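You operate a simulated robot arm through the tools that you are given. There is no shell and no other tool. Be economical: measure what you need, move in short steps, check, and stop when the job is done.

Carry out the task below with a simulated two-armed robot. There is one attempt and no reset: what you move stays moved.

Task
Plug the sink, run the hot tap up to the blue band and stand both sticky jars in it.
Fine: the tap ends off. Set down upright: sticky jar.
Where things are to end (x, y in the base frame): sticky jar within 60 mm of [660, 230]; sticky jar within 60 mm of [670, 500].

The check looks at the end state, three seconds after you hand in, the way a careful person would. Anything else that was tipped, shoved, dropped, spilled or broken makes it a failure.

Robot
Two 7-joint arms with fingered hands on one trunk, on a base that drives. Base frame: it is fixed to the floor where the robot stands at the start and does not move with it; the origin is under the middle of the robot, x ahead of it, y to its left, z up. Readings come in mm, degrees, newtons and seconds.
The left shoulder is at the start at [80, 241, 1592], the right one opposite. With the tool pointing down near the work surface each hand reaches from about 100 to 940 mm from the robot's upright axis, wherever it stands, measured 20 degrees to its own side. Places, roughly: hot tap [800, 500, 1200]; plug hole [600, 400, 700]; sink [700, 200, 600]. Payload 4.9 kg a hand.
The tool frame of a hand sits at the grasp point between the pads (the TCP): z along the fingers, y along the line on which they close. The tips reach 32 mm beyond it. Largest opening 200 mm; the body of the gripper starts 89 mm behind the TCP. The gripper is a hand of 4 fingers: y runs from the thumb to the fingers, the wrist lies at [0, 0, -267] in the tool frame, and closing takes about 1.5 s.
Orientation is that of the tool frame in the base frame, as a unit quaternion [w, x, y, z]. With the fingers straight down and closing along the base's y, the tool's x points along the base's -x, its y along +y and its z along -z.

Tools
- The arms move only by the tool arm_command. It takes "left_steps", "right_steps" or both (then of equal length, played together; a hand with none holds still); each is a list that holds one entry, the list of rows, each a list of 7 numbers: the shift along the base's x, y, z in mm, then the turn, a rotation vector about the base's x, y, z in degrees, then the gripper command, from -1 (fully open) to 1 (shut), values between in proportion. In form: [[[dx, dy, dz, ax, ay, az, hand], ...]]. A call has 1 to 10 rows; each row shifts and turns the commanded pose from where the row before left it. Each row takes 0.2 s and may step no farther than 50 mm and 8.6 degrees from the row before; otherwise, or with a gripper value out of range, the whole call is refused. A pose out of reach is approached as far as the arm can. The call stops where the force on the tool passes 40 N (or 10 N more than at its start, if that is more) or the arm is blocked; 0.2 s more then pass. Each finger travels about 72 mm/s and halts on what it meets, pressing with about 23 N; the grip force reading is that of the motor and also rises with nothing between the fingers. The clock runs only during rows and for 0.2 s after the last one: add rows that do not move to give the fingers time. It gives the time, the measured TCP pose, the force on the tool (base axes), the opening and the grip force at its end, in the units of the frame above (readings bear some noise), with the torque about the TCP (base axes, N m) and any sound that the robot's microphone picked up.
- Cameras (640 x 400 px; columns grow to the right, rows downward): "scene" is now at [109.9, 22.2, 1757.9]; the picture's right is [0.27, -0.96, 0.00], its down [-0.64, -0.18, -0.74] and it looks along [0.72, 0.20, -0.67] (base axes); focal length 214 px, centre (320, 200). "left" rides on the left gripper at [-69, -69, -116] in its tool frame; the picture's right is [0.71, -0.71, 0.00], its down [0.54, 0.54, -0.64] and it looks along [0.45, 0.45, 0.77] (tool axes); focal length 226 px, centre (320, 200). "right" rides on the right gripper at [69, -69, -116] in its tool frame; the picture's right is [0.71, 0.71, 0.00], its down [-0.54, 0.54, -0.64] and it looks along [-0.45, 0.46, 0.77] (tool axes); focal length 226 px, centre (320, 200). There is no depth. A picture from a camera that has moved, and an enlarged one, comes with that camera's place and axes in the base frame and with its lens.
- snapshot(camera): a new picture of that camera. It takes no simulated time.
- raise_lower(by): slides the trunk up (or, below 0, down) by that many mm; the arms and the scene camera ride with it, the base frame stays. It gives what a move gives, with no picture.
- base_move(legs): drives the robot by 1 to 6 legs, each [ahead, left, turn to the left] in mm, mm and degrees, along the robot's own axes; the way and the turn of a leg run together, so that a leg with both is an arc; at most 1500 mm and 180 degrees a leg. The arms and the cameras ride along, it lands a little off, and it stops where it bumps. It gives what a move gives.
- grasp_type(shape, hand): the hand has 4 fingers and takes this shape, open, in about a second: jaw (thumb against the fingers, like two jaws); tri (thumb and two fingers); tip (a fingertip pinch); poke (one finger out to press); point (the index stretched); flat (the hand flat); cup (the hand cupped); fist (a fist). The gripper value then closes the fingers along that shape, each until it touches; the sizes above hold for jaw. It gives what a move gives, with no picture.
- aim_head(pan, tilt): turns the head with the scene camera to pan (to the left, within 86 degrees either way) and tilt (down, from -29 to 69), counted from straight ahead of the robot. It gives what a move gives.
- inspect(camera, box): a new picture of the part [left, top, right, bottom] of that camera's present view, enlarged. It takes no simulated time.
- close_job(): hands the job in; it is judged then, once.

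Go step by step. Nothing tells you exact positions but the pictures and the camera data: compare them with the known pose of the tool, close in by small moves and look again before you grip or let go. The budget is 120 turns and 108 pictures, counting those below and the enlarged ones. Unless the task says otherwise, let go and move clear before handing in, and close with one line.

The tools are called after ">>>" by a JSON object that holds its "api" and its "payload". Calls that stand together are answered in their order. arm_command: Moves the arms, as the interface text tells. Its arguments: {"type":"object","properties":{"left_steps":{"type":"array","items":{"type":"array","items":{"type":"array","items":{"type":"number"}}}},"right_steps":{"type":"array","items":{"type":"array","items":{"type":"array","items":{"type":"number"}}}}},"required":[]} The other tools are called the same way: raise_lower (by) slides the trunk up or down; grasp_type (shape, hand) gives the hand a shape; base_move (legs) drives the base; aim_head (pan, tilt) turns the head that bears the scene camera; snapshot (camera) takes a picture; inspect (camera, box) takes an enlarged picture of a part of a camera's view; close_job () hands the job in.

At the start:

```text
time: 0.0
left_eef_pos: [473.5, 648.5, 1543.3]
left_ee_rot: [0.002, 0.0, 1.0, 0.0]
left_ft_force: [-0.5, 0.4, -0.3]
left_wrist_torque: [0.05, -0.03, 0.0]
left_finger_gap: 200.0
left_grip_force: 0.1
left_shape: jaw
right_eef_pos: [581.2, 39.7, 1333.5]
right_ee_rot: [-0.04, 0.011, 0.987, -0.156]
right_ft_force: [0.1, -0.7, 0.2]
right_wrist_torque: [0.0, -0.02, -0.03]
right_finger_gap: 200.2
right_grip_force: 0.0
right_shape: jaw
trunk travel left (down, up): [-500.0, 340.0]
robot x, y, heading: [-1.9, -0.0, 0.1]
head pan, tilt: [15.5, 41.9]
```

scene: 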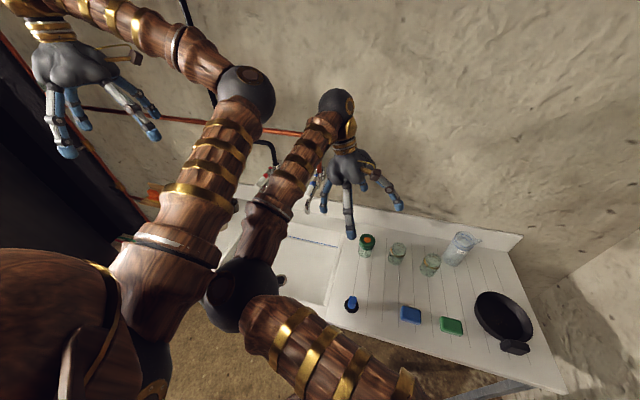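
right: 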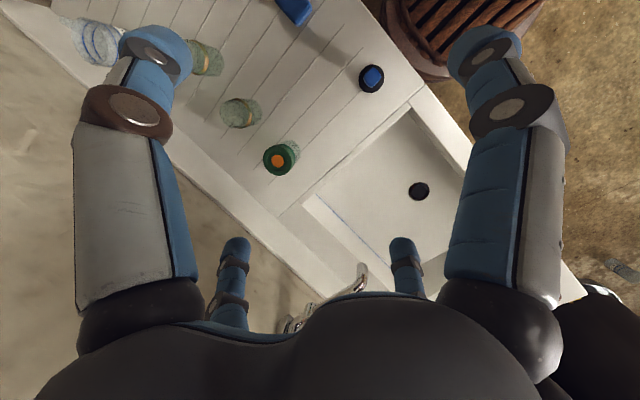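
left: 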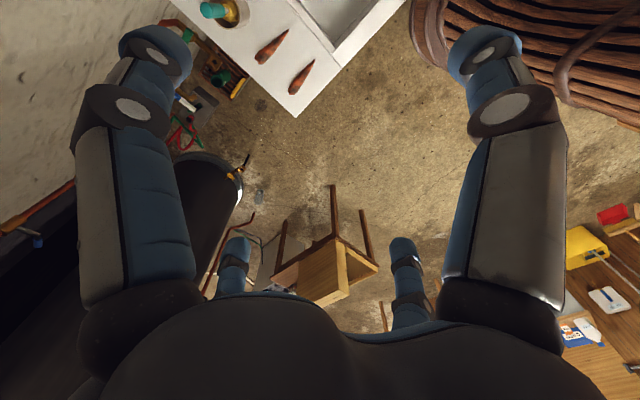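

The arms cover most of the sink; I see a drainboard to the right with jars, a plug and sponges. I enlarge the view first to identify the objects.

>>> {"api": "inspect", "payload": {"camera": "scene", "box": [220, 150, 540, 350]}}

>>> {"api": "inspect", "payload": {"camera": "right", "box": [180, 0, 500, 340]}}

```text
2.00 times, centred on (380, 250) of scene
camera zoom: at [109.9, 22.2, 1757.9], right [0.27, -0.96, 0.0], down [-0.64, -0.18, -0.74], along [0.72, 0.2, -0.67], focal length 429 px, centre (200, 100)
```

zoom: 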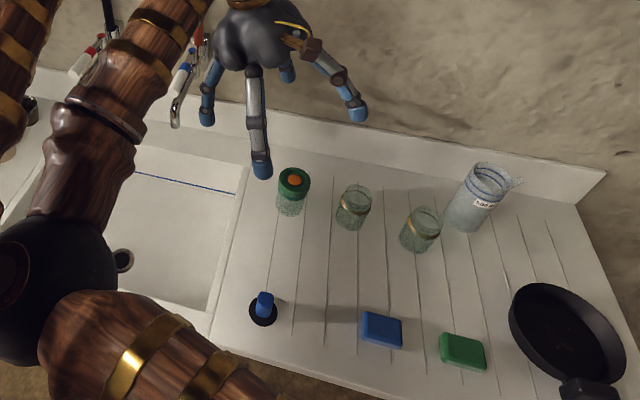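

```text
1.18 times, centred on (340, 170) of right
camera zoom: at [522.9, 11.4, 1469.3], right [-0.7, 0.7, -0.16], down [0.6, 0.69, 0.4], along [0.39, 0.18, -0.9], focal length 266 px, centre (296, 235)
```

zoom: 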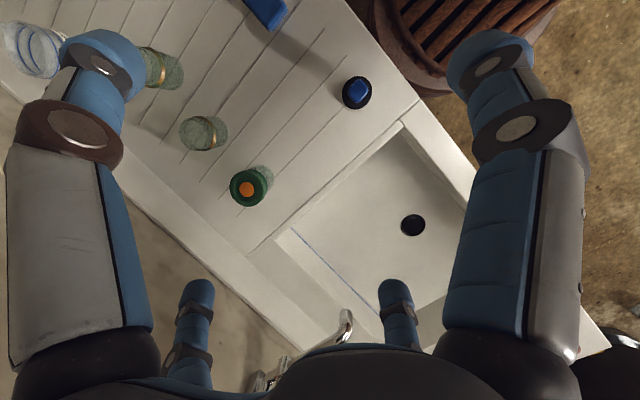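

I can see two jars with a gold/brown band (likely sticky), a green-lidded jar, a jug, the plug with blue knob, sponges and a pan. I move the right arm clear to the right and high to see the sink and taps.

>>> {"api": "arm_command", "payload": {"right_steps": [[[-20, -45, 0, 0, 0, 0, -1], [-20, -45, 0, 0, 0, 0, -1], [-20, -45, 0, 0, 0, 0, -1], [-20, -45, 0, 0, 0, 0, -1], [-20, -45, 0, 0, 0, 0, -1], [-20, -45, 0, 0, 0, 0, -1], [-20, -45, 0, 0, 0, 0, -1], [-20, -45, 0, 0, 0, 0, -1]]], "left_steps": [[[-30, 20, 0, 0, 0, 0, -1], [-30, 20, 0, 0, 0, 0, -1], [-30, 20, 0, 0, 0, 0, -1], [-30, 20, 0, 0, 0, 0, -1], [-30, 20, 0, 0, 0, 0, -1], [-30, 20, 0, 0, 0, 0, -1], [0, 0, 0, 0, 0, 0, -1], [0, 0, 0, 0, 0, 0, -1]]]}}

>>> {"api": "aim_head", "payload": {"pan": 20, "tilt": 45}}

>>> {"api": "snapshot", "payload": {"camera": "scene"}}

```text
time: 1.8
left_eef_pos: [293.8, 765.8, 1544.9]
left_ee_rot: [0.003, 0.0, 1.0, 0.001]
left_ft_force: [0.7, -0.9, -0.3]
left_wrist_torque: [-0.01, 0.03, 0.02]
left_finger_gap: 199.9
left_grip_force: 0.0
left_shape: jaw
right_eef_pos: [421.0, -324.8, 1331.3]
right_ee_rot: [-0.041, 0.01, 0.987, -0.155]
right_ft_force: [1.0, -1.5, -0.8]
right_wrist_torque: [0.04, -0.01, 0.01]
right_finger_gap: 200.1
right_grip_force: 0.0
right_shape: jaw
trunk travel left (down, up): [-500.0, 340.0]
robot x, y, heading: [3.0, -1.2, -0.2]
head pan, tilt: [15.5, 41.9]
```

```text
time: 2.5
left_eef_pos: [292.7, 767.3, 1544.3]
left_ee_rot: [0.002, 0.0, 1.0, 0.0]
left_ft_force: [-0.5, -0.8, -0.3]
left_wrist_torque: [0.0, 0.03, -0.01]
left_finger_gap: 199.5
left_grip_force: 0.1
left_shape: jaw
right_eef_pos: [421.7, -322.5, 1332.9]
right_ee_rot: [-0.04, 0.01, 0.987, -0.155]
right_ft_force: [-0.1, -1.4, -0.1]
right_wrist_torque: [-0.03, -0.02, -0.02]
right_finger_gap: 200.0
right_grip_force: 0.0
right_shape: jaw
trunk travel left (down, up): [-500.0, 340.0]
robot x, y, heading: [-0.1, 0.1, 0.2]
head pan, tilt: [20.0, 45.0]
```

```text
102 pictures are left
camera scene: at [106.1, 26.1, 1753.6], right [0.34, -0.94, 0.0], down [-0.66, -0.24, -0.71], along [0.66, 0.24, -0.71], focal length 214 px, centre (320, 200)
```

scene: 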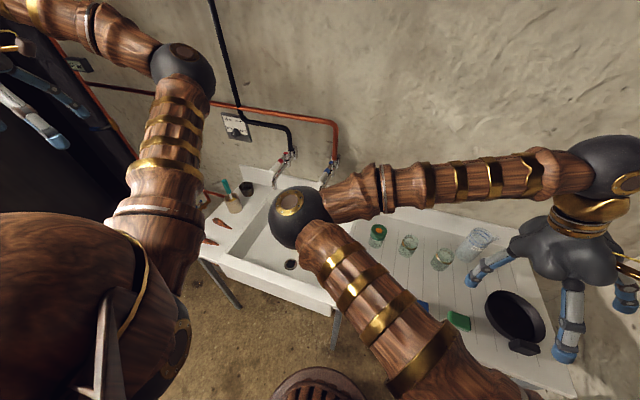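

The arm still hides part, but taps are now visible. I zoom in on taps and sink.

>>> {"api": "inspect", "payload": {"camera": "scene", "box": [200, 100, 360, 200]}}

>>> {"api": "inspect", "payload": {"camera": "scene", "box": [190, 170, 350, 310]}}

>>> {"api": "inspect", "payload": {"camera": "scene", "box": [350, 200, 510, 300]}}

```text
4.00 times, centred on (280, 150) of scene
camera zoom: at [106.1, 26.1, 1753.6], right [0.34, -0.94, 0.0], down [-0.66, -0.24, -0.71], along [0.66, 0.24, -0.71], focal length 858 px, centre (480, 400)
```

zoom: 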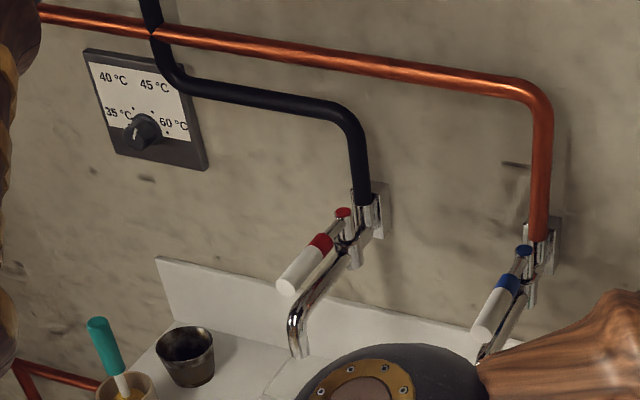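

```text
2.86 times, centred on (270, 240) of scene
camera zoom: at [106.1, 26.1, 1753.6], right [0.34, -0.94, 0.0], down [-0.66, -0.24, -0.71], along [0.66, 0.24, -0.71], focal length 613 px, centre (463, 86)
```

zoom: 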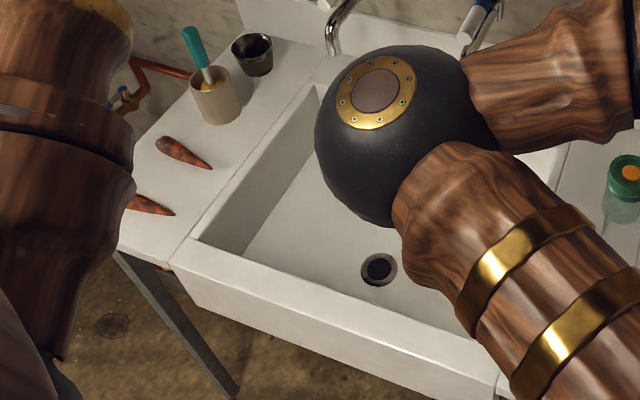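

```text
4.00 times, centred on (430, 250) of scene
camera zoom: at [106.1, 26.1, 1753.6], right [0.34, -0.94, 0.0], down [-0.66, -0.24, -0.71], along [0.66, 0.24, -0.71], focal length 858 px, centre (-120, 0)
```

zoom: 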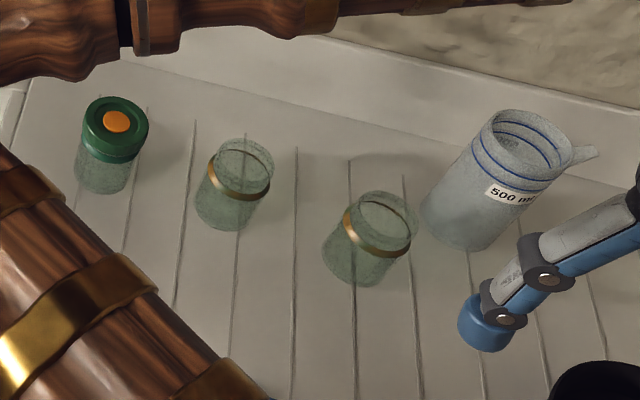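

Rim is around z≈900, sink floor z≈700, hole near (577,367), plug near (478,-4). I straighten the right hand and move it above the plug, and raise the left arm view check.

>>> {"api": "arm_command", "payload": {"right_steps": [[[6, 40, -20, 2.3, -0.6, 0, -1], [6, 40, -20, 2.3, -0.6, 0, -1], [6, 40, -20, 2.3, -0.6, 0, -1], [6, 40, -20, 2.3, -0.6, 0, -1], [6, 40, -20, 2.3, -0.6, 0, -1], [6, 40, -20, 2.3, -0.6, 0, -1], [6, 40, -20, 2.3, -0.6, 0, -1], [6, 38, -20, 2.2, -0.5, 0, -1]]]}}

>>> {"api": "snapshot", "payload": {"camera": "right"}}

>>> {"api": "snapshot", "payload": {"camera": "scene"}}

```text
time: 3.7
left_eef_pos: [291.4, 771.6, 1545.3]
left_ee_rot: [0.006, -0.001, 1.0, 0.002]
left_ft_force: [-0.4, 0.3, 0.5]
left_wrist_torque: [0.0, 0.0, 0.01]
left_finger_gap: 199.7
left_grip_force: 0.1
left_shape: jaw
right_eef_pos: [466.7, -181.3, 1225.7]
right_ee_rot: [-0.021, 0.093, 0.993, -0.064]
right_ft_force: [0.4, 0.3, -0.7]
right_wrist_torque: [0.0, -0.02, 0.01]
right_finger_gap: 200.0
right_grip_force: 0.1
right_shape: jaw
trunk travel left (down, up): [-500.0, 340.0]
robot x, y, heading: [1.5, 0.3, -0.1]
head pan, tilt: [20.0, 45.0]
stopped in row 6 (right hand): the arm was blocked; the commanded pose is now the measured one
```

```text
98 pictures are left
camera right: at [393.7, -222.5, 1351.2], right [-0.56, 0.82, -0.07], down [0.67, 0.5, 0.55], along [0.49, 0.26, -0.83], focal length 226 px, centre (320, 200)
```

right: 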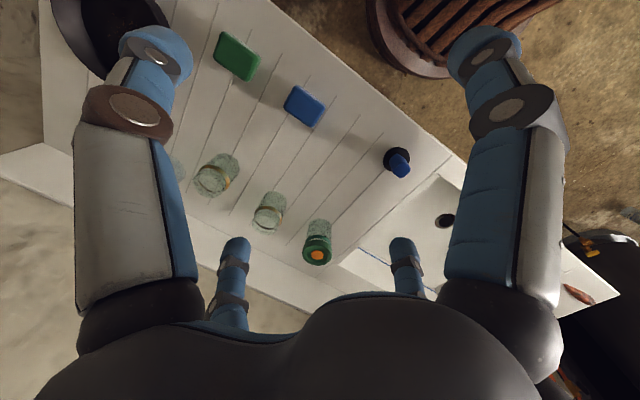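

```text
97 pictures are left
camera scene: at [105.6, 28.5, 1753.5], right [0.34, -0.94, 0.0], down [-0.66, -0.24, -0.71], along [0.66, 0.24, -0.71], focal length 214 px, centre (320, 200)
```

scene: 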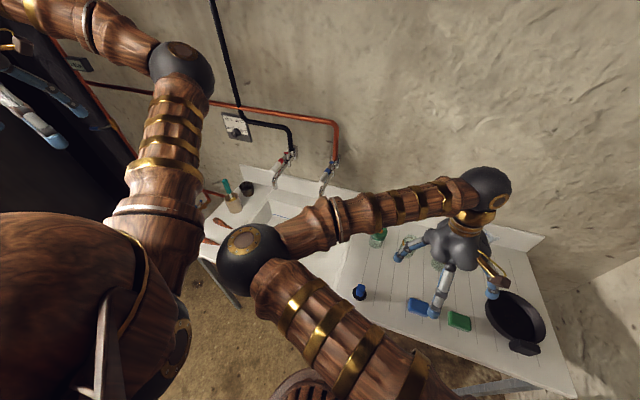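

The right arm was blocked by its folded posture; shifting the base left puts the plug at a comfortable place for the right hand. I bring the left hand in first, then drive left 185 mm.

>>> {"api": "arm_command", "payload": {"left_steps": [[[10, -40, 0, 0, 0, 0, -1], [10, -40, 0, 0, 0, 0, -1], [10, -40, 0, 0, 0, 0, -1], [10, -40, 0, 0, 0, 0, -1]]]}}

>>> {"api": "base_move", "payload": {"legs": [[0, 185, 0]]}}

>>> {"api": "snapshot", "payload": {"camera": "right"}}

>>> {"api": "snapshot", "payload": {"camera": "scene"}}

```text
time: 4.6
left_eef_pos: [239.6, 680.5, 1547.1]
left_ee_rot: [0.007, -0.099, 0.995, 0.001]
left_ft_force: [-0.5, 0.8, 0.2]
left_wrist_torque: [0.0, 0.01, -0.02]
left_finger_gap: 199.8
left_grip_force: 0.1
left_shape: jaw
right_eef_pos: [465.3, -193.9, 1222.8]
right_ee_rot: [-0.025, 0.106, 0.991, -0.072]
right_ft_force: [-0.1, -0.4, -0.6]
right_wrist_torque: [0.01, 0.02, -0.04]
right_finger_gap: 200.0
right_grip_force: 0.1
right_shape: jaw
trunk travel left (down, up): [-500.0, 340.0]
robot x, y, heading: [-0.0, -0.6, -0.1]
head pan, tilt: [20.0, 45.0]
stopped in row 4 (left hand): the arm was blocked; the commanded pose is now the measured one
```

```text
time: 6.2
left_eef_pos: [244.2, 857.8, 1549.2]
left_ee_rot: [0.005, -0.096, 0.995, 0.003]
left_ft_force: [0.9, -0.2, 0.1]
left_wrist_torque: [0.04, 0.06, -0.04]
left_finger_gap: 200.1
left_grip_force: 0.1
left_shape: jaw
right_eef_pos: [466.5, -19.8, 1221.7]
right_ee_rot: [-0.025, 0.107, 0.992, -0.069]
right_ft_force: [1.2, -0.6, 0.3]
right_wrist_torque: [0.07, -0.01, -0.02]
right_finger_gap: 199.9
right_grip_force: 0.0
right_shape: jaw
trunk travel left (down, up): [-500.0, 340.0]
robot x, y, heading: [0.2, 177.2, 0.1]
head pan, tilt: [20.0, 45.0]
```

```text
96 pictures are left
camera right: at [394.8, -55.5, 1348.2], right [-0.54, 0.84, -0.08], down [0.68, 0.49, 0.54], along [0.49, 0.24, -0.84], focal length 226 px, centre (320, 200)
```

right: 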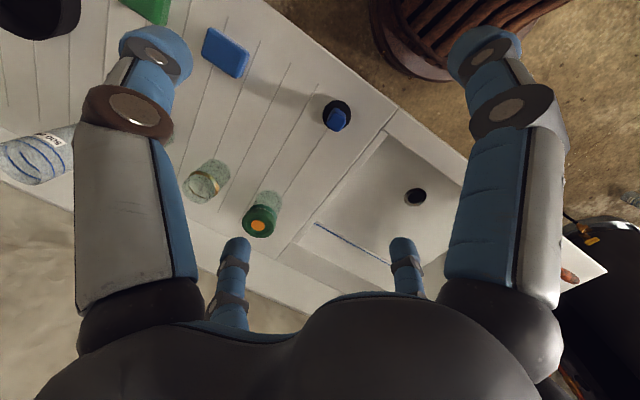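

```text
95 pictures are left
camera scene: at [106.1, 205.2, 1753.7], right [0.34, -0.94, 0.0], down [-0.67, -0.24, -0.71], along [0.66, 0.24, -0.71], focal length 214 px, centre (320, 200)
```

scene: 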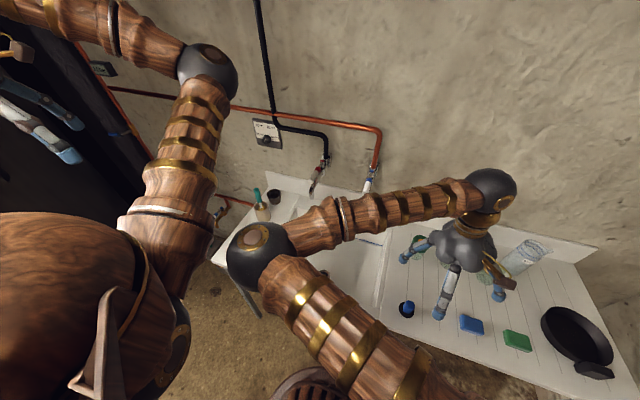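

The arms hit their fold limit when held high and close; lower is better. I lower and straighten the right hand over the plug at about (482,-5).

>>> {"api": "arm_command", "payload": {"right_steps": [[[0, 0, -30, 1.3, -0.5, 2, -1], [0, 0, -30, 1.3, -0.5, 2, -1], [0, 0, -30, 1.3, -0.5, 2, -1], [5, 5, -20, 1.3, -0.5, 2, -1], [5, 5, -20, 1.3, -0.5, 2, -1], [5, 5, 0, 1.3, -0.4, 2.3, -1]]]}}

>>> {"api": "snapshot", "payload": {"camera": "right"}}

```text
time: 7.6
left_eef_pos: [245.3, 862.2, 1547.2]
left_ee_rot: [0.006, -0.097, 0.995, 0.001]
left_ft_force: [-0.7, -0.1, 0.1]
left_wrist_torque: [-0.02, -0.02, 0.0]
left_finger_gap: 200.1
left_grip_force: 0.0
left_shape: jaw
right_eef_pos: [483.1, -0.0, 1090.7]
right_ee_rot: [0.001, 0.0, 1.0, -0.004]
right_ft_force: [0.1, -0.2, 0.5]
right_wrist_torque: [0.01, -0.02, 0.0]
right_finger_gap: 200.0
right_grip_force: 0.1
right_shape: jaw
trunk travel left (down, up): [-500.0, 340.0]
robot x, y, heading: [2.0, 182.2, 0.1]
head pan, tilt: [20.0, 45.0]
```

```text
94 pictures are left
camera right: at [415.4, -69.1, 1207.6], right [-0.71, 0.71, -0.01], down [0.54, 0.55, 0.64], along [0.46, 0.45, -0.77], focal length 226 px, centre (320, 200)
```

right: 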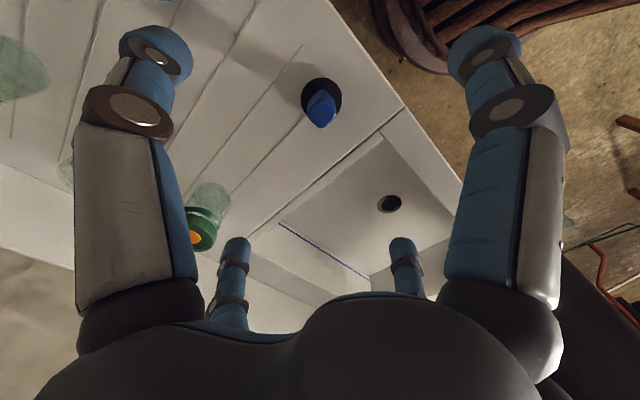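

Knob sits at about (480,-5). I pre-close the fingers partly and look how they sit before descending.

>>> {"api": "arm_command", "payload": {"right_steps": [[[-1, -1, -20, 0, 0, 0.5, 0.2], [-1, -2, -20, 0, 0, 0, 0.2], [0, -2, -20, 0, 0, 0, 0.2], [0, 0, 0, 0, 0, 0, 0.2], [0, 0, 0, 0, 0, 0, 0.2]]]}}

>>> {"api": "snapshot", "payload": {"camera": "right"}}

>>> {"api": "inspect", "payload": {"camera": "scene", "box": [360, 180, 520, 340]}}

```text
time: 8.8
left_eef_pos: [245.8, 862.4, 1547.8]
left_ee_rot: [0.006, -0.096, 0.995, 0.001]
left_ft_force: [-0.4, -0.8, -1.0]
left_wrist_torque: [-0.01, -0.01, 0.0]
left_finger_gap: 200.1
left_grip_force: 0.0
left_shape: jaw
right_eef_pos: [481.6, -5.4, 1033.1]
right_ee_rot: [0.001, -0.005, 1.0, -0.004]
right_ft_force: [0.2, -1.2, 0.6]
right_wrist_torque: [0.0, 0.01, -0.02]
right_finger_gap: 80.4
right_grip_force: 0.0
right_shape: jaw
trunk travel left (down, up): [-500.0, 340.0]
robot x, y, heading: [-0.1, 181.5, -0.3]
head pan, tilt: [20.0, 45.0]
```

```text
93 pictures are left
camera right: at [414.7, -74.5, 1148.5], right [-0.71, 0.7, -0.01], down [0.54, 0.55, 0.64], along [0.45, 0.45, -0.77], focal length 226 px, centre (320, 200)
```

right: 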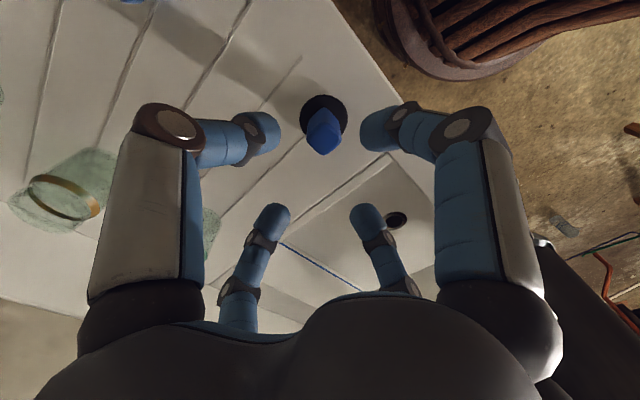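

```text
2.50 times, centred on (440, 260) of scene
camera zoom: at [105.9, 210.4, 1753.5], right [0.34, -0.94, 0.0], down [-0.67, -0.24, -0.71], along [0.66, 0.24, -0.71], focal length 536 px, centre (20, 50)
```

zoom: 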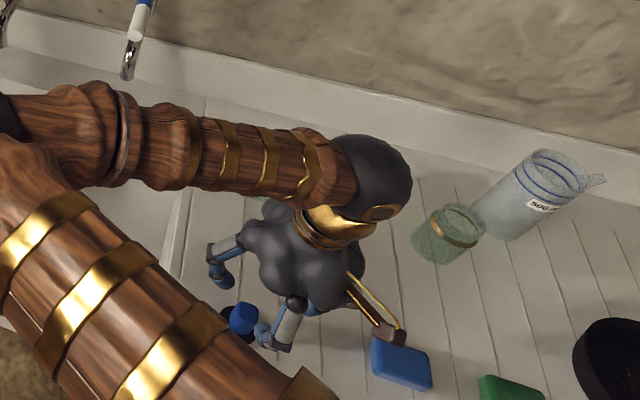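

The fingers converge on the centre where the knob will be. Descending in guarded steps.

>>> {"api": "arm_command", "payload": {"right_steps": [[[0, 0, -25, 0, 0, 0, 0.2], [0, 0, -25, 0, 0, 0, 0.2], [0, 0, -20, 0, 0, 0, 0.2]]]}}

>>> {"api": "snapshot", "payload": {"camera": "right"}}

>>> {"api": "inspect", "payload": {"camera": "scene", "box": [380, 260, 460, 340]}}

```text
time: 9.6
left_eef_pos: [245.5, 861.8, 1548.5]
left_ee_rot: [0.006, -0.096, 0.995, 0.002]
left_ft_force: [0.7, 0.3, -0.3]
left_wrist_torque: [0.03, 0.0, 0.0]
left_finger_gap: 199.7
left_grip_force: 0.1
left_shape: jaw
right_eef_pos: [481.5, -5.5, 962.9]
right_ee_rot: [0.001, -0.004, 1.0, -0.004]
right_ft_force: [-0.2, -0.5, 0.3]
right_wrist_torque: [-0.02, 0.0, 0.0]
right_finger_gap: 80.5
right_grip_force: 0.0
right_shape: jaw
trunk travel left (down, up): [-500.0, 340.0]
robot x, y, heading: [2.9, 183.5, -0.2]
head pan, tilt: [20.0, 45.0]
```

```text
91 pictures are left
camera right: at [415.0, -74.3, 1079.2], right [-0.71, 0.7, -0.01], down [0.54, 0.55, 0.64], along [0.45, 0.45, -0.77], focal length 226 px, centre (320, 200)
```

right: 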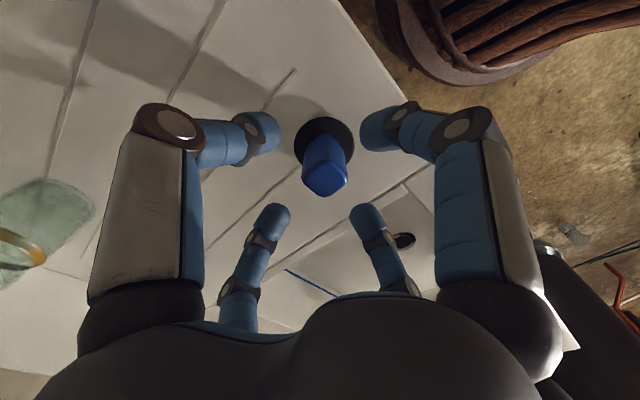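

```text
5.00 times, centred on (420, 300) of scene
camera zoom: at [106.2, 210.5, 1753.6], right [0.34, -0.94, 0.0], down [-0.67, -0.24, -0.71], along [0.66, 0.24, -0.71], focal length 1072 px, centre (-180, -300)
```

zoom: 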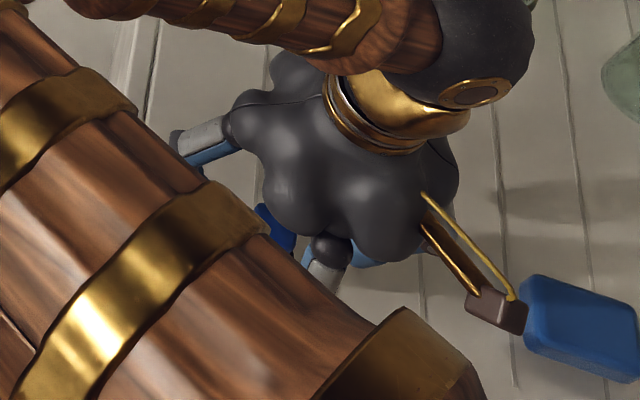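

Knob top is at about z≈937, counter ≈ 870. Down another 35 mm, then close.

>>> {"api": "arm_command", "payload": {"right_steps": [[[0, 0, -18, 0, 0, 0, 0.2], [0, 0, -17, 0, 0, 0, 0.2], [0, 0, 0, 0, 0, 0, 1], [0, 0, 0, 0, 0, 0, 1], [0, 0, 0, 0, 0, 0, 1], [0, 0, 0, 0, 0, 0, 1], [0, 0, 0, 0, 0, 0, 1]]]}}

>>> {"api": "snapshot", "payload": {"camera": "right"}}

```text
time: 11.2
left_eef_pos: [245.1, 862.7, 1548.8]
left_ee_rot: [0.006, -0.097, 0.995, 0.002]
left_ft_force: [0.5, 0.2, 0.0]
left_wrist_torque: [-0.01, -0.02, -0.03]
left_finger_gap: 200.2
left_grip_force: 0.0
left_shape: jaw
right_eef_pos: [481.2, -5.1, 927.4]
right_ee_rot: [0.001, -0.004, 1.0, -0.003]
right_ft_force: [0.5, -0.7, 0.2]
right_wrist_torque: [0.02, -0.01, 0.01]
right_finger_gap: 24.1
right_grip_force: 23.7
right_shape: jaw
trunk travel left (down, up): [-500.0, 340.0]
robot x, y, heading: [-0.8, 183.7, -0.3]
head pan, tilt: [20.0, 45.0]
```

```text
89 pictures are left
camera right: at [414.0, -73.7, 1043.5], right [-0.71, 0.7, -0.01], down [0.54, 0.55, 0.64], along [0.45, 0.45, -0.77], focal length 226 px, centre (320, 200)
```

right: 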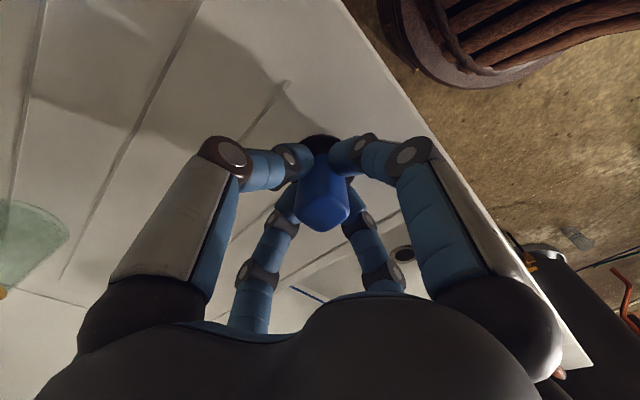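

Plug gripped (24 mm knob). Lift it, and look with the left camera for free space to drive left.

>>> {"api": "arm_command", "payload": {"right_steps": [[[0, 0, 30, 0, 0, 0, 1], [0, 0, 40, 0, 0, 0, 1], [0, 0, 40, 0, 0, 0, 1], [0, 0, 30, 0, 0, 0, 1]]]}}

>>> {"api": "snapshot", "payload": {"camera": "left"}}

>>> {"api": "aim_head", "payload": {"pan": 65, "tilt": 40}}

>>> {"api": "snapshot", "payload": {"camera": "scene"}}

>>> {"api": "snapshot", "payload": {"camera": "right"}}

```text
time: 12.2
left_eef_pos: [244.7, 861.9, 1547.3]
left_ee_rot: [0.005, -0.097, 0.995, 0.001]
left_ft_force: [-0.3, -0.4, -0.6]
left_wrist_torque: [0.0, 0.01, 0.02]
left_finger_gap: 199.6
left_grip_force: 0.0
left_shape: jaw
right_eef_pos: [481.4, -6.4, 1066.3]
right_ee_rot: [0.001, -0.005, 1.0, -0.003]
right_ft_force: [0.4, 0.7, -1.0]
right_wrist_torque: [0.01, -0.01, 0.01]
right_finger_gap: 24.1
right_grip_force: 23.1
right_shape: jaw
trunk travel left (down, up): [-500.0, 340.0]
robot x, y, heading: [0.6, 182.4, -0.5]
head pan, tilt: [20.0, 45.0]
```

```text
88 pictures are left
camera left: at [323.7, 808.6, 1663.8], right [-0.56, -0.83, -0.01], down [-0.64, 0.42, 0.64], along [-0.52, 0.36, -0.77], focal length 226 px, centre (320, 200)
```

left: 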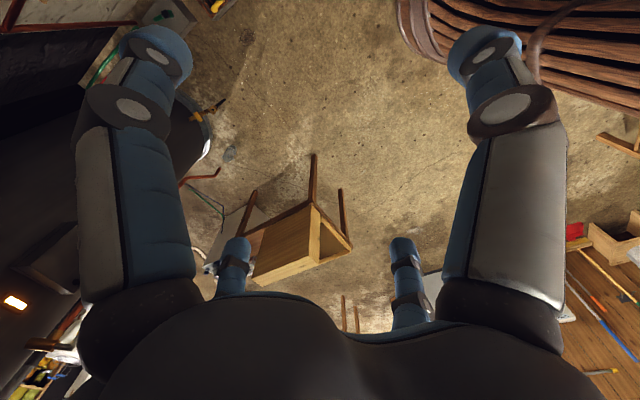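

```text
time: 13.3
left_eef_pos: [241.8, 861.6, 1547.7]
left_ee_rot: [0.007, -0.097, 0.995, 0.002]
left_ft_force: [-0.4, 1.0, 0.5]
left_wrist_torque: [0.03, -0.01, 0.01]
left_finger_gap: 200.3
left_grip_force: 0.1
left_shape: jaw
right_eef_pos: [481.6, -5.9, 1064.5]
right_ee_rot: [0.001, -0.005, 1.0, -0.003]
right_ft_force: [-0.2, 0.4, 0.3]
right_wrist_torque: [0.02, -0.02, 0.01]
right_finger_gap: 24.6
right_grip_force: 23.3
right_shape: jaw
trunk travel left (down, up): [-500.0, 340.0]
robot x, y, heading: [-8.3, 185.3, -0.2]
head pan, tilt: [65.0, 40.0]
```

```text
87 pictures are left
camera scene: at [65.8, 259.7, 1760.8], right [0.9, -0.43, 0.0], down [-0.27, -0.58, -0.77], along [0.33, 0.69, -0.64], focal length 214 px, centre (320, 200)
```

scene: 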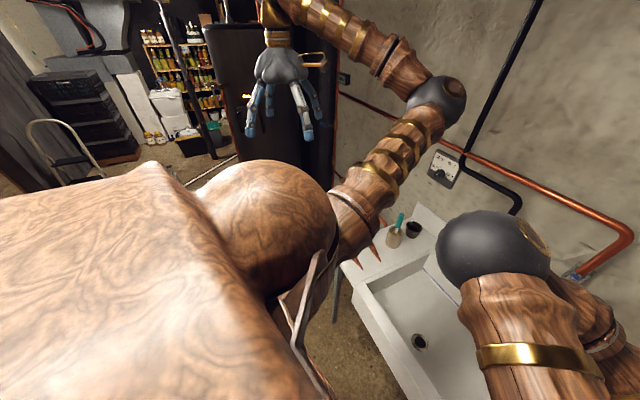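

```text
86 pictures are left
camera right: at [413.8, -75.5, 1181.4], right [-0.71, 0.7, -0.01], down [0.54, 0.55, 0.64], along [0.45, 0.45, -0.77], focal length 226 px, centre (320, 200)
```

right: 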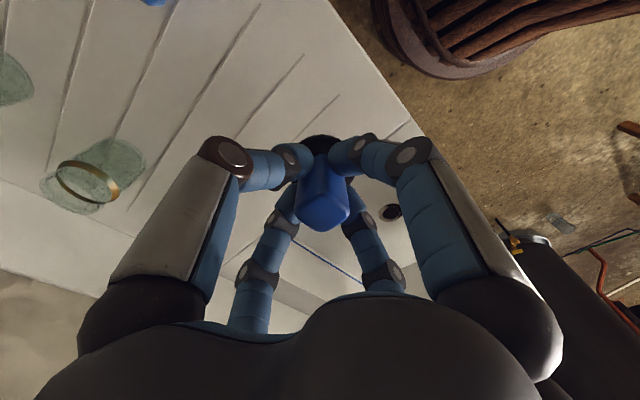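

Space to the left is free (tank is far beyond). I drive left 200 mm carrying the plug.

>>> {"api": "base_move", "payload": {"legs": [[0, 200, 0]]}}

>>> {"api": "aim_head", "payload": {"pan": 10, "tilt": 45}}

>>> {"api": "snapshot", "payload": {"camera": "scene"}}

>>> {"api": "snapshot", "payload": {"camera": "right"}}

```text
time: 14.9
left_eef_pos: [243.5, 1060.9, 1550.1]
left_ee_rot: [0.006, -0.097, 0.995, 0.003]
left_ft_force: [1.0, -0.7, 0.0]
left_wrist_torque: [0.05, 0.0, -0.02]
left_finger_gap: 200.1
left_grip_force: 0.1
left_shape: jaw
right_eef_pos: [481.2, 194.0, 1066.0]
right_ee_rot: [0.001, -0.005, 1.0, -0.002]
right_ft_force: [-0.4, -0.8, -0.5]
right_wrist_torque: [0.05, 0.03, -0.04]
right_finger_gap: 24.2
right_grip_force: 23.1
right_shape: jaw
trunk travel left (down, up): [-500.0, 340.0]
robot x, y, heading: [3.3, 386.7, 0.1]
head pan, tilt: [65.0, 40.0]
```

```text
time: 16.1
left_eef_pos: [244.4, 1064.4, 1547.9]
left_ee_rot: [0.006, -0.097, 0.995, 0.003]
left_ft_force: [0.1, 0.6, 0.0]
left_wrist_torque: [0.01, -0.01, -0.03]
left_finger_gap: 200.2
left_grip_force: 0.1
left_shape: jaw
right_eef_pos: [481.3, 197.4, 1065.4]
right_ee_rot: [0.001, -0.005, 1.0, -0.003]
right_ft_force: [0.7, -1.3, -0.5]
right_wrist_torque: [-0.01, 0.0, 0.01]
right_finger_gap: 23.9
right_grip_force: 23.0
right_shape: jaw
trunk travel left (down, up): [-500.0, 340.0]
robot x, y, heading: [3.7, 384.4, -0.4]
head pan, tilt: [10.0, 45.0]
```

```text
85 pictures are left
camera scene: at [109.7, 398.8, 1753.6], right [0.17, -0.98, 0.0], down [-0.7, -0.12, -0.71], along [0.7, 0.12, -0.71], focal length 214 px, centre (320, 200)
```

scene: 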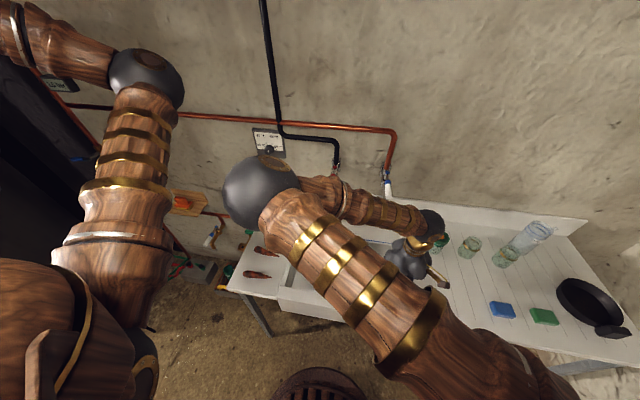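

```text
84 pictures are left
camera right: at [414.4, 127.2, 1181.5], right [-0.71, 0.7, -0.01], down [0.54, 0.55, 0.64], along [0.45, 0.45, -0.77], focal length 226 px, centre (320, 200)
```

right: 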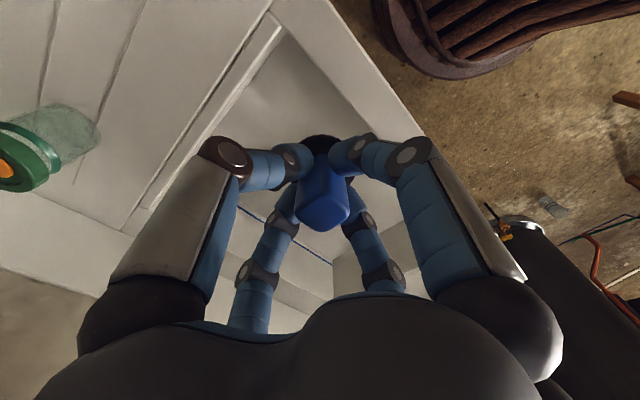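

I move the plug over toward the hole, stopping short to see it.

>>> {"api": "arm_command", "payload": {"right_steps": [[[16, 28, 0, 0, 0, 0, 1], [16, 28, 0, 0, 0, 0, 1], [16, 28, 0, 0, 0, 0, 1], [16, 28, 0, 0, 0, 0, 1], [16, 28, 0, 0, 0, 0, 1], [16, 30, 0, 0, 0, 0, 1]]]}}

>>> {"api": "snapshot", "payload": {"camera": "right"}}

>>> {"api": "snapshot", "payload": {"camera": "scene"}}

```text
time: 17.5
left_eef_pos: [243.3, 1067.4, 1547.2]
left_ee_rot: [0.006, -0.098, 0.995, 0.002]
left_ft_force: [-0.3, 0.0, 0.7]
left_wrist_torque: [-0.02, 0.03, 0.01]
left_finger_gap: 199.8
left_grip_force: 0.1
left_shape: jaw
right_eef_pos: [578.4, 367.4, 1064.9]
right_ee_rot: [0.001, -0.005, 1.0, -0.004]
right_ft_force: [-0.4, 0.7, -1.1]
right_wrist_torque: [0.02, 0.03, -0.02]
right_finger_gap: 24.3
right_grip_force: 23.6
right_shape: jaw
trunk travel left (down, up): [-500.0, 340.0]
robot x, y, heading: [-0.4, 387.1, -0.2]
head pan, tilt: [10.0, 45.0]
```

```text
83 pictures are left
camera right: at [510.5, 298.8, 1182.1], right [-0.71, 0.7, -0.01], down [0.54, 0.55, 0.64], along [0.45, 0.45, -0.77], focal length 226 px, centre (320, 200)
```

right: 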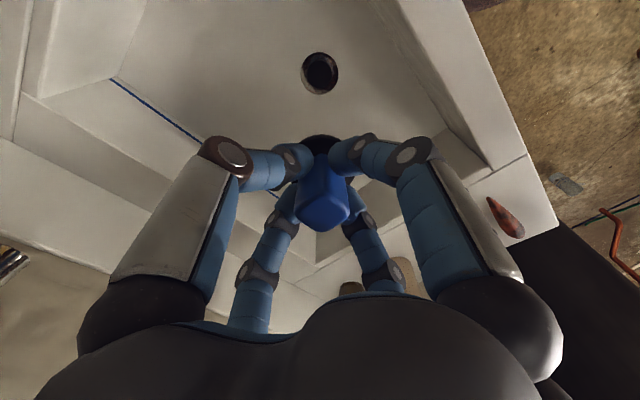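

```text
82 pictures are left
camera scene: at [110.4, 400.6, 1753.5], right [0.17, -0.98, 0.0], down [-0.7, -0.12, -0.71], along [0.7, 0.12, -0.71], focal length 214 px, centre (320, 200)
```

scene: 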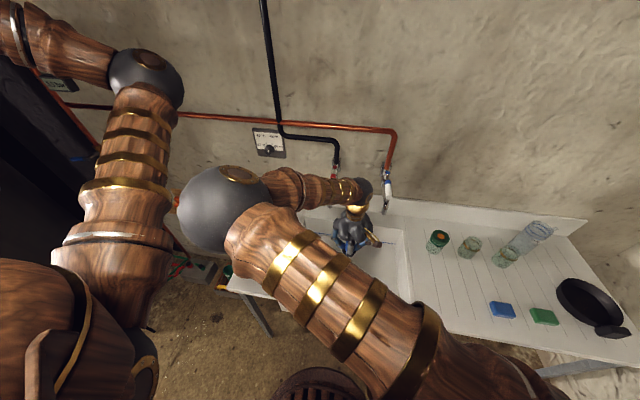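

Hole projects at about (572,359). I descend to z≈880 while correcting.

>>> {"api": "arm_command", "payload": {"right_steps": [[[-2, -2, -40, 0, 0, 0, 1], [-2, -2, -40, 0, 0, 0, 1], [-1, -2, -40, 0, 0, 0, 1], [0, -2, -40, 0, 0, 0, 1]]]}}

>>> {"api": "snapshot", "payload": {"camera": "right"}}

>>> {"api": "inspect", "payload": {"camera": "scene", "box": [270, 170, 430, 290]}}

```text
time: 18.5
left_eef_pos: [244.8, 1065.9, 1548.7]
left_ee_rot: [0.006, -0.098, 0.995, 0.001]
left_ft_force: [1.3, 0.0, 0.0]
left_wrist_torque: [0.01, 0.01, 0.02]
left_finger_gap: 200.1
left_grip_force: 0.0
left_shape: jaw
right_eef_pos: [572.6, 361.5, 904.3]
right_ee_rot: [0.0, -0.006, 1.0, -0.003]
right_ft_force: [0.5, 0.3, -0.7]
right_wrist_torque: [-0.01, 0.01, 0.02]
right_finger_gap: 24.0
right_grip_force: 22.8
right_shape: jaw
trunk travel left (down, up): [-500.0, 340.0]
robot x, y, heading: [-1.8, 385.3, -0.2]
head pan, tilt: [10.0, 45.0]
```

```text
81 pictures are left
camera right: at [506.2, 290.5, 1021.3], right [-0.71, 0.7, -0.01], down [0.54, 0.55, 0.64], along [0.45, 0.45, -0.77], focal length 226 px, centre (320, 200)
```

right: 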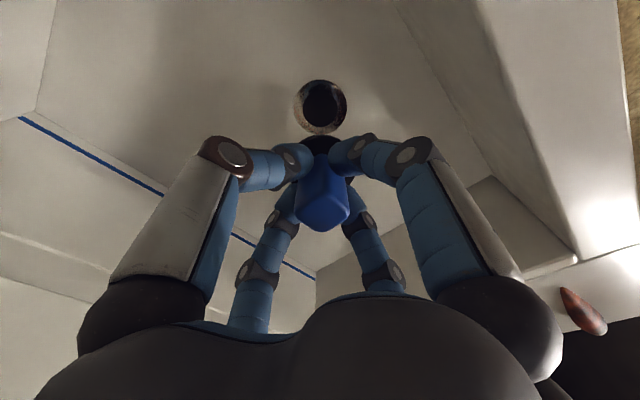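

```text
3.33 times, centred on (350, 230) of scene
camera zoom: at [110.9, 399.4, 1753.6], right [0.17, -0.98, 0.0], down [-0.7, -0.12, -0.71], along [0.7, 0.12, -0.71], focal length 715 px, centre (220, 100)
```

zoom: 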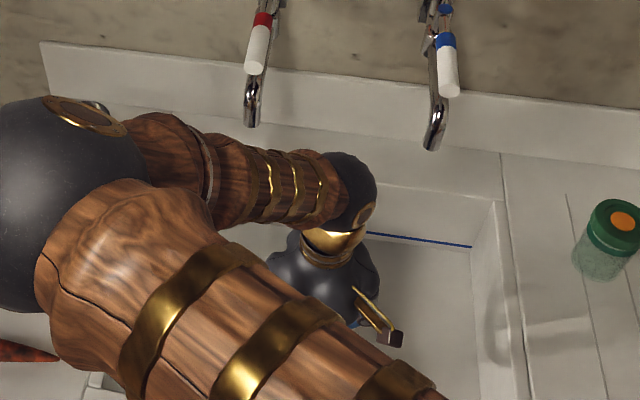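

Lateral alignment is right. I descend further, with another look before insertion.

>>> {"api": "arm_command", "payload": {"right_steps": [[[0, 0, -40, 0, 0, 0, 1], [0, 0, -40, 0, 0, 0, 1], [0, 0, -15, 0, 0, 0, 1]]]}}

>>> {"api": "inspect", "payload": {"camera": "right", "box": [220, 60, 420, 260]}}

```text
time: 19.3
left_eef_pos: [243.0, 1065.9, 1548.2]
left_ee_rot: [0.006, -0.098, 0.995, 0.001]
left_ft_force: [-0.3, -0.4, -0.5]
left_wrist_torque: [-0.01, -0.07, 0.01]
left_finger_gap: 200.0
left_grip_force: 0.0
left_shape: jaw
right_eef_pos: [572.6, 357.6, 812.5]
right_ee_rot: [0.001, -0.006, 1.0, -0.003]
right_ft_force: [0.3, 0.5, -1.1]
right_wrist_torque: [-0.01, -0.02, 0.04]
right_finger_gap: 24.2
right_grip_force: 23.0
right_shape: jaw
trunk travel left (down, up): [-500.0, 340.0]
robot x, y, heading: [-2.4, 389.4, -0.1]
head pan, tilt: [10.0, 45.0]
```

```text
2.00 times, centred on (320, 160) of right
camera zoom: at [504.9, 288.5, 928.0], right [-0.71, 0.7, -0.01], down [0.53, 0.55, 0.64], along [0.45, 0.45, -0.77], focal length 452 px, centre (320, 280)
```

zoom: 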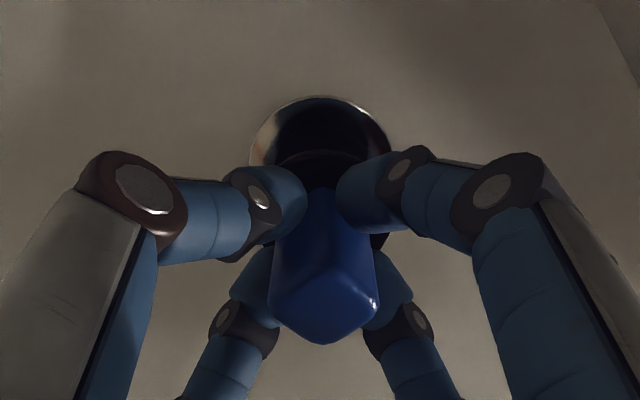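

Alignment looks within a few mm. Descending slowly more.

>>> {"api": "arm_command", "payload": {"right_steps": [[[0, -1, -12, 0, 0, 0, 1], [0, 0, -12, 0, 0, 0, 1]]]}}

>>> {"api": "inspect", "payload": {"camera": "right", "box": [220, 60, 420, 260]}}

```text
time: 19.9
left_eef_pos: [243.4, 1065.0, 1547.9]
left_ee_rot: [0.006, -0.098, 0.995, 0.002]
left_ft_force: [-0.2, -0.2, -0.1]
left_wrist_torque: [0.02, 0.03, -0.01]
left_finger_gap: 200.1
left_grip_force: 0.1
left_shape: jaw
right_eef_pos: [572.9, 357.2, 786.4]
right_ee_rot: [0.001, -0.005, 1.0, -0.004]
right_ft_force: [-0.1, 0.6, -0.8]
right_wrist_torque: [0.02, -0.02, 0.0]
right_finger_gap: 24.1
right_grip_force: 23.2
right_shape: jaw
trunk travel left (down, up): [-500.0, 340.0]
robot x, y, heading: [0.5, 384.6, -0.1]
head pan, tilt: [10.0, 45.0]
```

```text
2.00 times, centred on (320, 160) of right
camera zoom: at [505.2, 287.5, 903.4], right [-0.71, 0.7, -0.01], down [0.54, 0.55, 0.64], along [0.45, 0.45, -0.77], focal length 452 px, centre (320, 280)
```

zoom: 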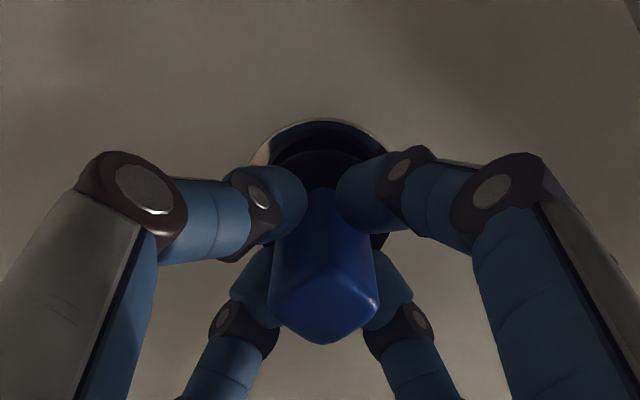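

Closing in; two more steps with force stop.

>>> {"api": "arm_command", "payload": {"right_steps": [[[0, 0, -8, 0, 0, 0, 1], [0, 0, -7, 0, 0, 0, 1]]]}}

>>> {"api": "inspect", "payload": {"camera": "right", "box": [220, 60, 420, 260]}}

```text
time: 20.5
left_eef_pos: [239.7, 1065.1, 1549.5]
left_ee_rot: [0.006, -0.097, 0.995, 0.002]
left_ft_force: [0.0, -0.7, 0.4]
left_wrist_torque: [0.02, 0.0, 0.02]
left_finger_gap: 200.0
left_grip_force: 0.1
left_shape: jaw
right_eef_pos: [571.4, 357.9, 778.7]
right_ee_rot: [0.002, -0.005, 1.0, -0.003]
right_ft_force: [-7.2, -1.7, 24.5]
right_wrist_torque: [-0.01, 0.24, -0.06]
right_finger_gap: 25.4
right_grip_force: 22.9
right_shape: jaw
trunk travel left (down, up): [-500.0, 340.0]
robot x, y, heading: [0.8, 387.7, 0.1]
head pan, tilt: [10.0, 45.0]
heard: snap
stopped in row 2 (right hand): the force on the tool passed its limit (the readings are from after the stop); the commanded pose is now the measured one
```

```text
2.00 times, centred on (320, 160) of right
camera zoom: at [505.2, 287.6, 894.6], right [-0.71, 0.7, -0.01], down [0.53, 0.55, 0.64], along [0.45, 0.45, -0.77], focal length 452 px, centre (320, 280)
```

zoom: 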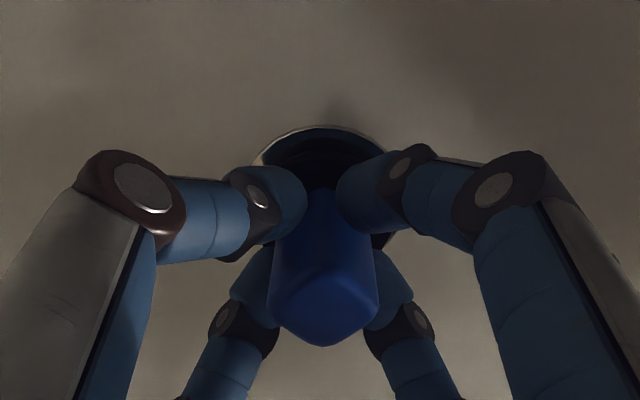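

Contact and a "snap" – likely the plug seating. I release and lift to check.

>>> {"api": "arm_command", "payload": {"right_steps": [[[0, 0, 0, 0, 0, 0, 0.2], [0, 0, 0, 0, 0, 0, 0.2], [0, 0, 0, 0, 0, 0, 0.2], [0, 0, 30, 0, 0, 0, 0.2], [0, 0, 40, 0, 0, 0, 0.2], [0, 0, 40, 0, 0, 0, 0.2]]]}}

>>> {"api": "inspect", "payload": {"camera": "right", "box": [220, 60, 420, 260]}}

```text
time: 21.9
left_eef_pos: [242.9, 1066.4, 1547.5]
left_ee_rot: [0.006, -0.097, 0.995, 0.001]
left_ft_force: [0.7, 0.1, 1.0]
left_wrist_torque: [0.0, -0.02, 0.02]
left_finger_gap: 200.2
left_grip_force: 0.1
left_shape: jaw
right_eef_pos: [574.1, 356.3, 887.9]
right_ee_rot: [0.002, -0.005, 1.0, -0.004]
right_ft_force: [-0.3, -0.4, -0.5]
right_wrist_torque: [-0.05, 0.02, -0.01]
right_finger_gap: 79.6
right_grip_force: 0.1
right_shape: jaw
trunk travel left (down, up): [-500.0, 340.0]
robot x, y, heading: [-0.9, 384.9, -0.1]
head pan, tilt: [10.0, 45.0]
```

```text
2.00 times, centred on (320, 160) of right
camera zoom: at [506.5, 288.0, 1004.0], right [-0.71, 0.7, -0.01], down [0.53, 0.55, 0.64], along [0.45, 0.45, -0.77], focal length 452 px, centre (320, 280)
```

zoom: 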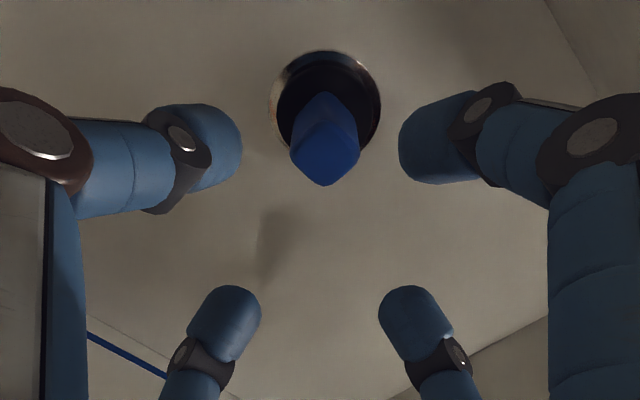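

Plug sits in the ring. I retract the right hand up and right to view plug and taps clearly.

>>> {"api": "arm_command", "payload": {"right_steps": [[[0, 0, 50, 0, 0, 0, 0.2], [0, 0, 50, 0, 0, 0, 0.2], [-20, -40, 50, 0, 0, 0, -0.5], [-20, -45, 30, 0, 0, 0, -1], [-20, -45, 0, 0, 0, 0, -1], [-20, -45, 0, 0, 0, 0, -1], [-20, -45, 0, 0, 0, 0, -1], [0, -45, 0, 0, 0, 0, -1], [0, -45, 0, 0, 0, 0, -1], [0, -45, 0, 0, 0, 0, -1]]]}}

>>> {"api": "aim_head", "payload": {"pan": 0, "tilt": 40}}

>>> {"api": "snapshot", "payload": {"camera": "scene"}}

>>> {"api": "snapshot", "payload": {"camera": "right"}}

```text
refused: row 3 steps farther than a row can; nothing moved
```

```text
time: 22.7
left_eef_pos: [244.6, 1066.4, 1547.4]
left_ee_rot: [0.006, -0.097, 0.995, 0.001]
left_ft_force: [0.1, 0.1, 0.2]
left_wrist_torque: [-0.03, 0.02, 0.0]
left_finger_gap: 199.8
left_grip_force: 0.1
left_shape: jaw
right_eef_pos: [575.1, 356.2, 886.6]
right_ee_rot: [0.002, -0.006, 1.0, -0.004]
right_ft_force: [0.3, -0.1, 0.7]
right_wrist_torque: [-0.02, 0.01, -0.01]
right_finger_gap: 79.7
right_grip_force: 0.1
right_shape: jaw
trunk travel left (down, up): [-500.0, 340.0]
robot x, y, heading: [-1.1, 384.3, -0.2]
head pan, tilt: [0.0, 40.0]
```

```text
75 pictures are left
camera scene: at [114.5, 385.6, 1760.8], right [0.0, -1.0, 0.0], down [-0.64, 0.0, -0.77], along [0.77, 0.0, -0.64], focal length 214 px, centre (320, 200)
```

scene: 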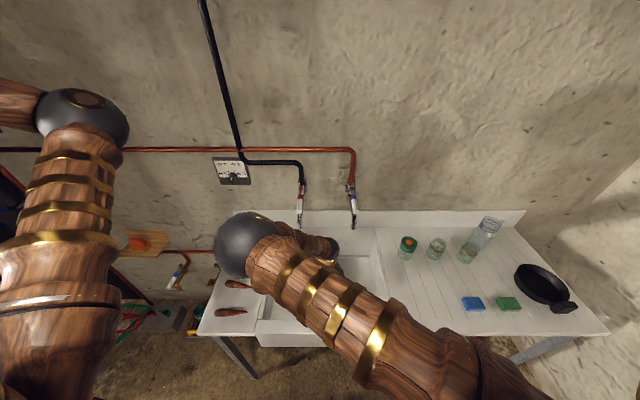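

```text
74 pictures are left
camera right: at [507.3, 288.1, 1003.3], right [-0.71, 0.7, -0.01], down [0.53, 0.55, 0.64], along [0.45, 0.45, -0.77], focal length 226 px, centre (320, 200)
```

right: 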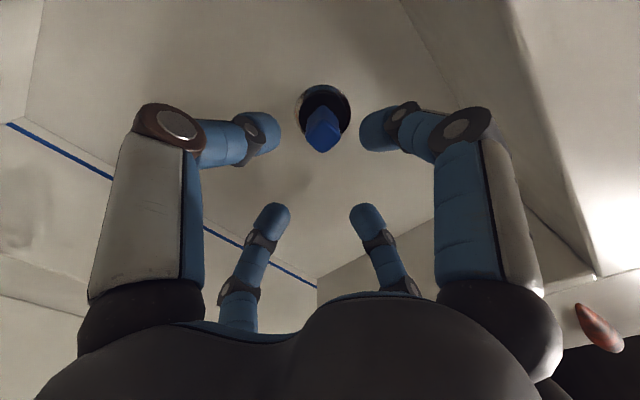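

Redo the retreat with smaller steps (avoid the taps; going toward the robot and right).

>>> {"api": "arm_command", "payload": {"right_steps": [[[0, 0, 50, 0, 0, 0, 0.2], [0, 0, 50, 0, 0, 0, 0], [-15, -30, 30, 0, 0, 0, -0.5], [-15, -45, 10, 0, 0, 0, -1], [-15, -45, 0, 0, 0, 0, -1], [-15, -45, 0, 0, 0, 0, -1], [-15, -45, 0, 0, 0, 0, -1], [0, -45, 0, 0, 0, 0, -1], [0, -45, 0, 0, 0, 0, -1], [0, -45, 0, 0, 0, 0, -1]]]}}

>>> {"api": "snapshot", "payload": {"camera": "scene"}}

```text
time: 24.9
left_eef_pos: [244.5, 1063.3, 1549.8]
left_ee_rot: [0.006, -0.097, 0.995, 0.003]
left_ft_force: [0.0, -0.7, 0.0]
left_wrist_torque: [0.01, -0.02, 0.01]
left_finger_gap: 199.9
left_grip_force: 0.0
left_shape: jaw
right_eef_pos: [501.2, 11.4, 1023.4]
right_ee_rot: [0.0, -0.005, 1.0, -0.004]
right_ft_force: [0.3, 0.9, 0.1]
right_wrist_torque: [-0.01, -0.02, -0.05]
right_finger_gap: 199.8
right_grip_force: 0.0
right_shape: jaw
trunk travel left (down, up): [-500.0, 340.0]
robot x, y, heading: [-0.0, 386.9, 0.2]
head pan, tilt: [0.0, 40.0]
```

```text
73 pictures are left
camera scene: at [115.7, 382.8, 1760.8], right [0.0, -1.0, 0.0], down [-0.64, 0.0, -0.77], along [0.77, 0.0, -0.64], focal length 214 px, centre (320, 200)
```

scene: 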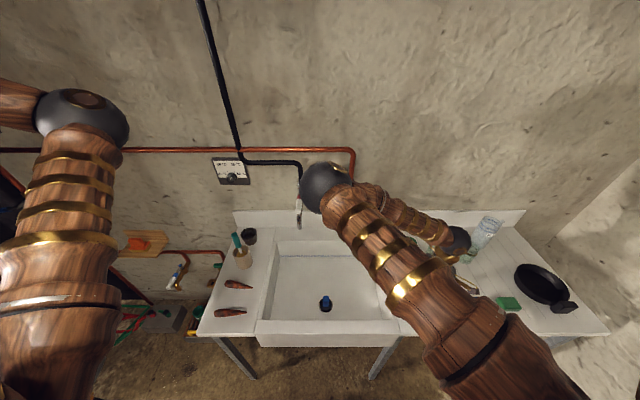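

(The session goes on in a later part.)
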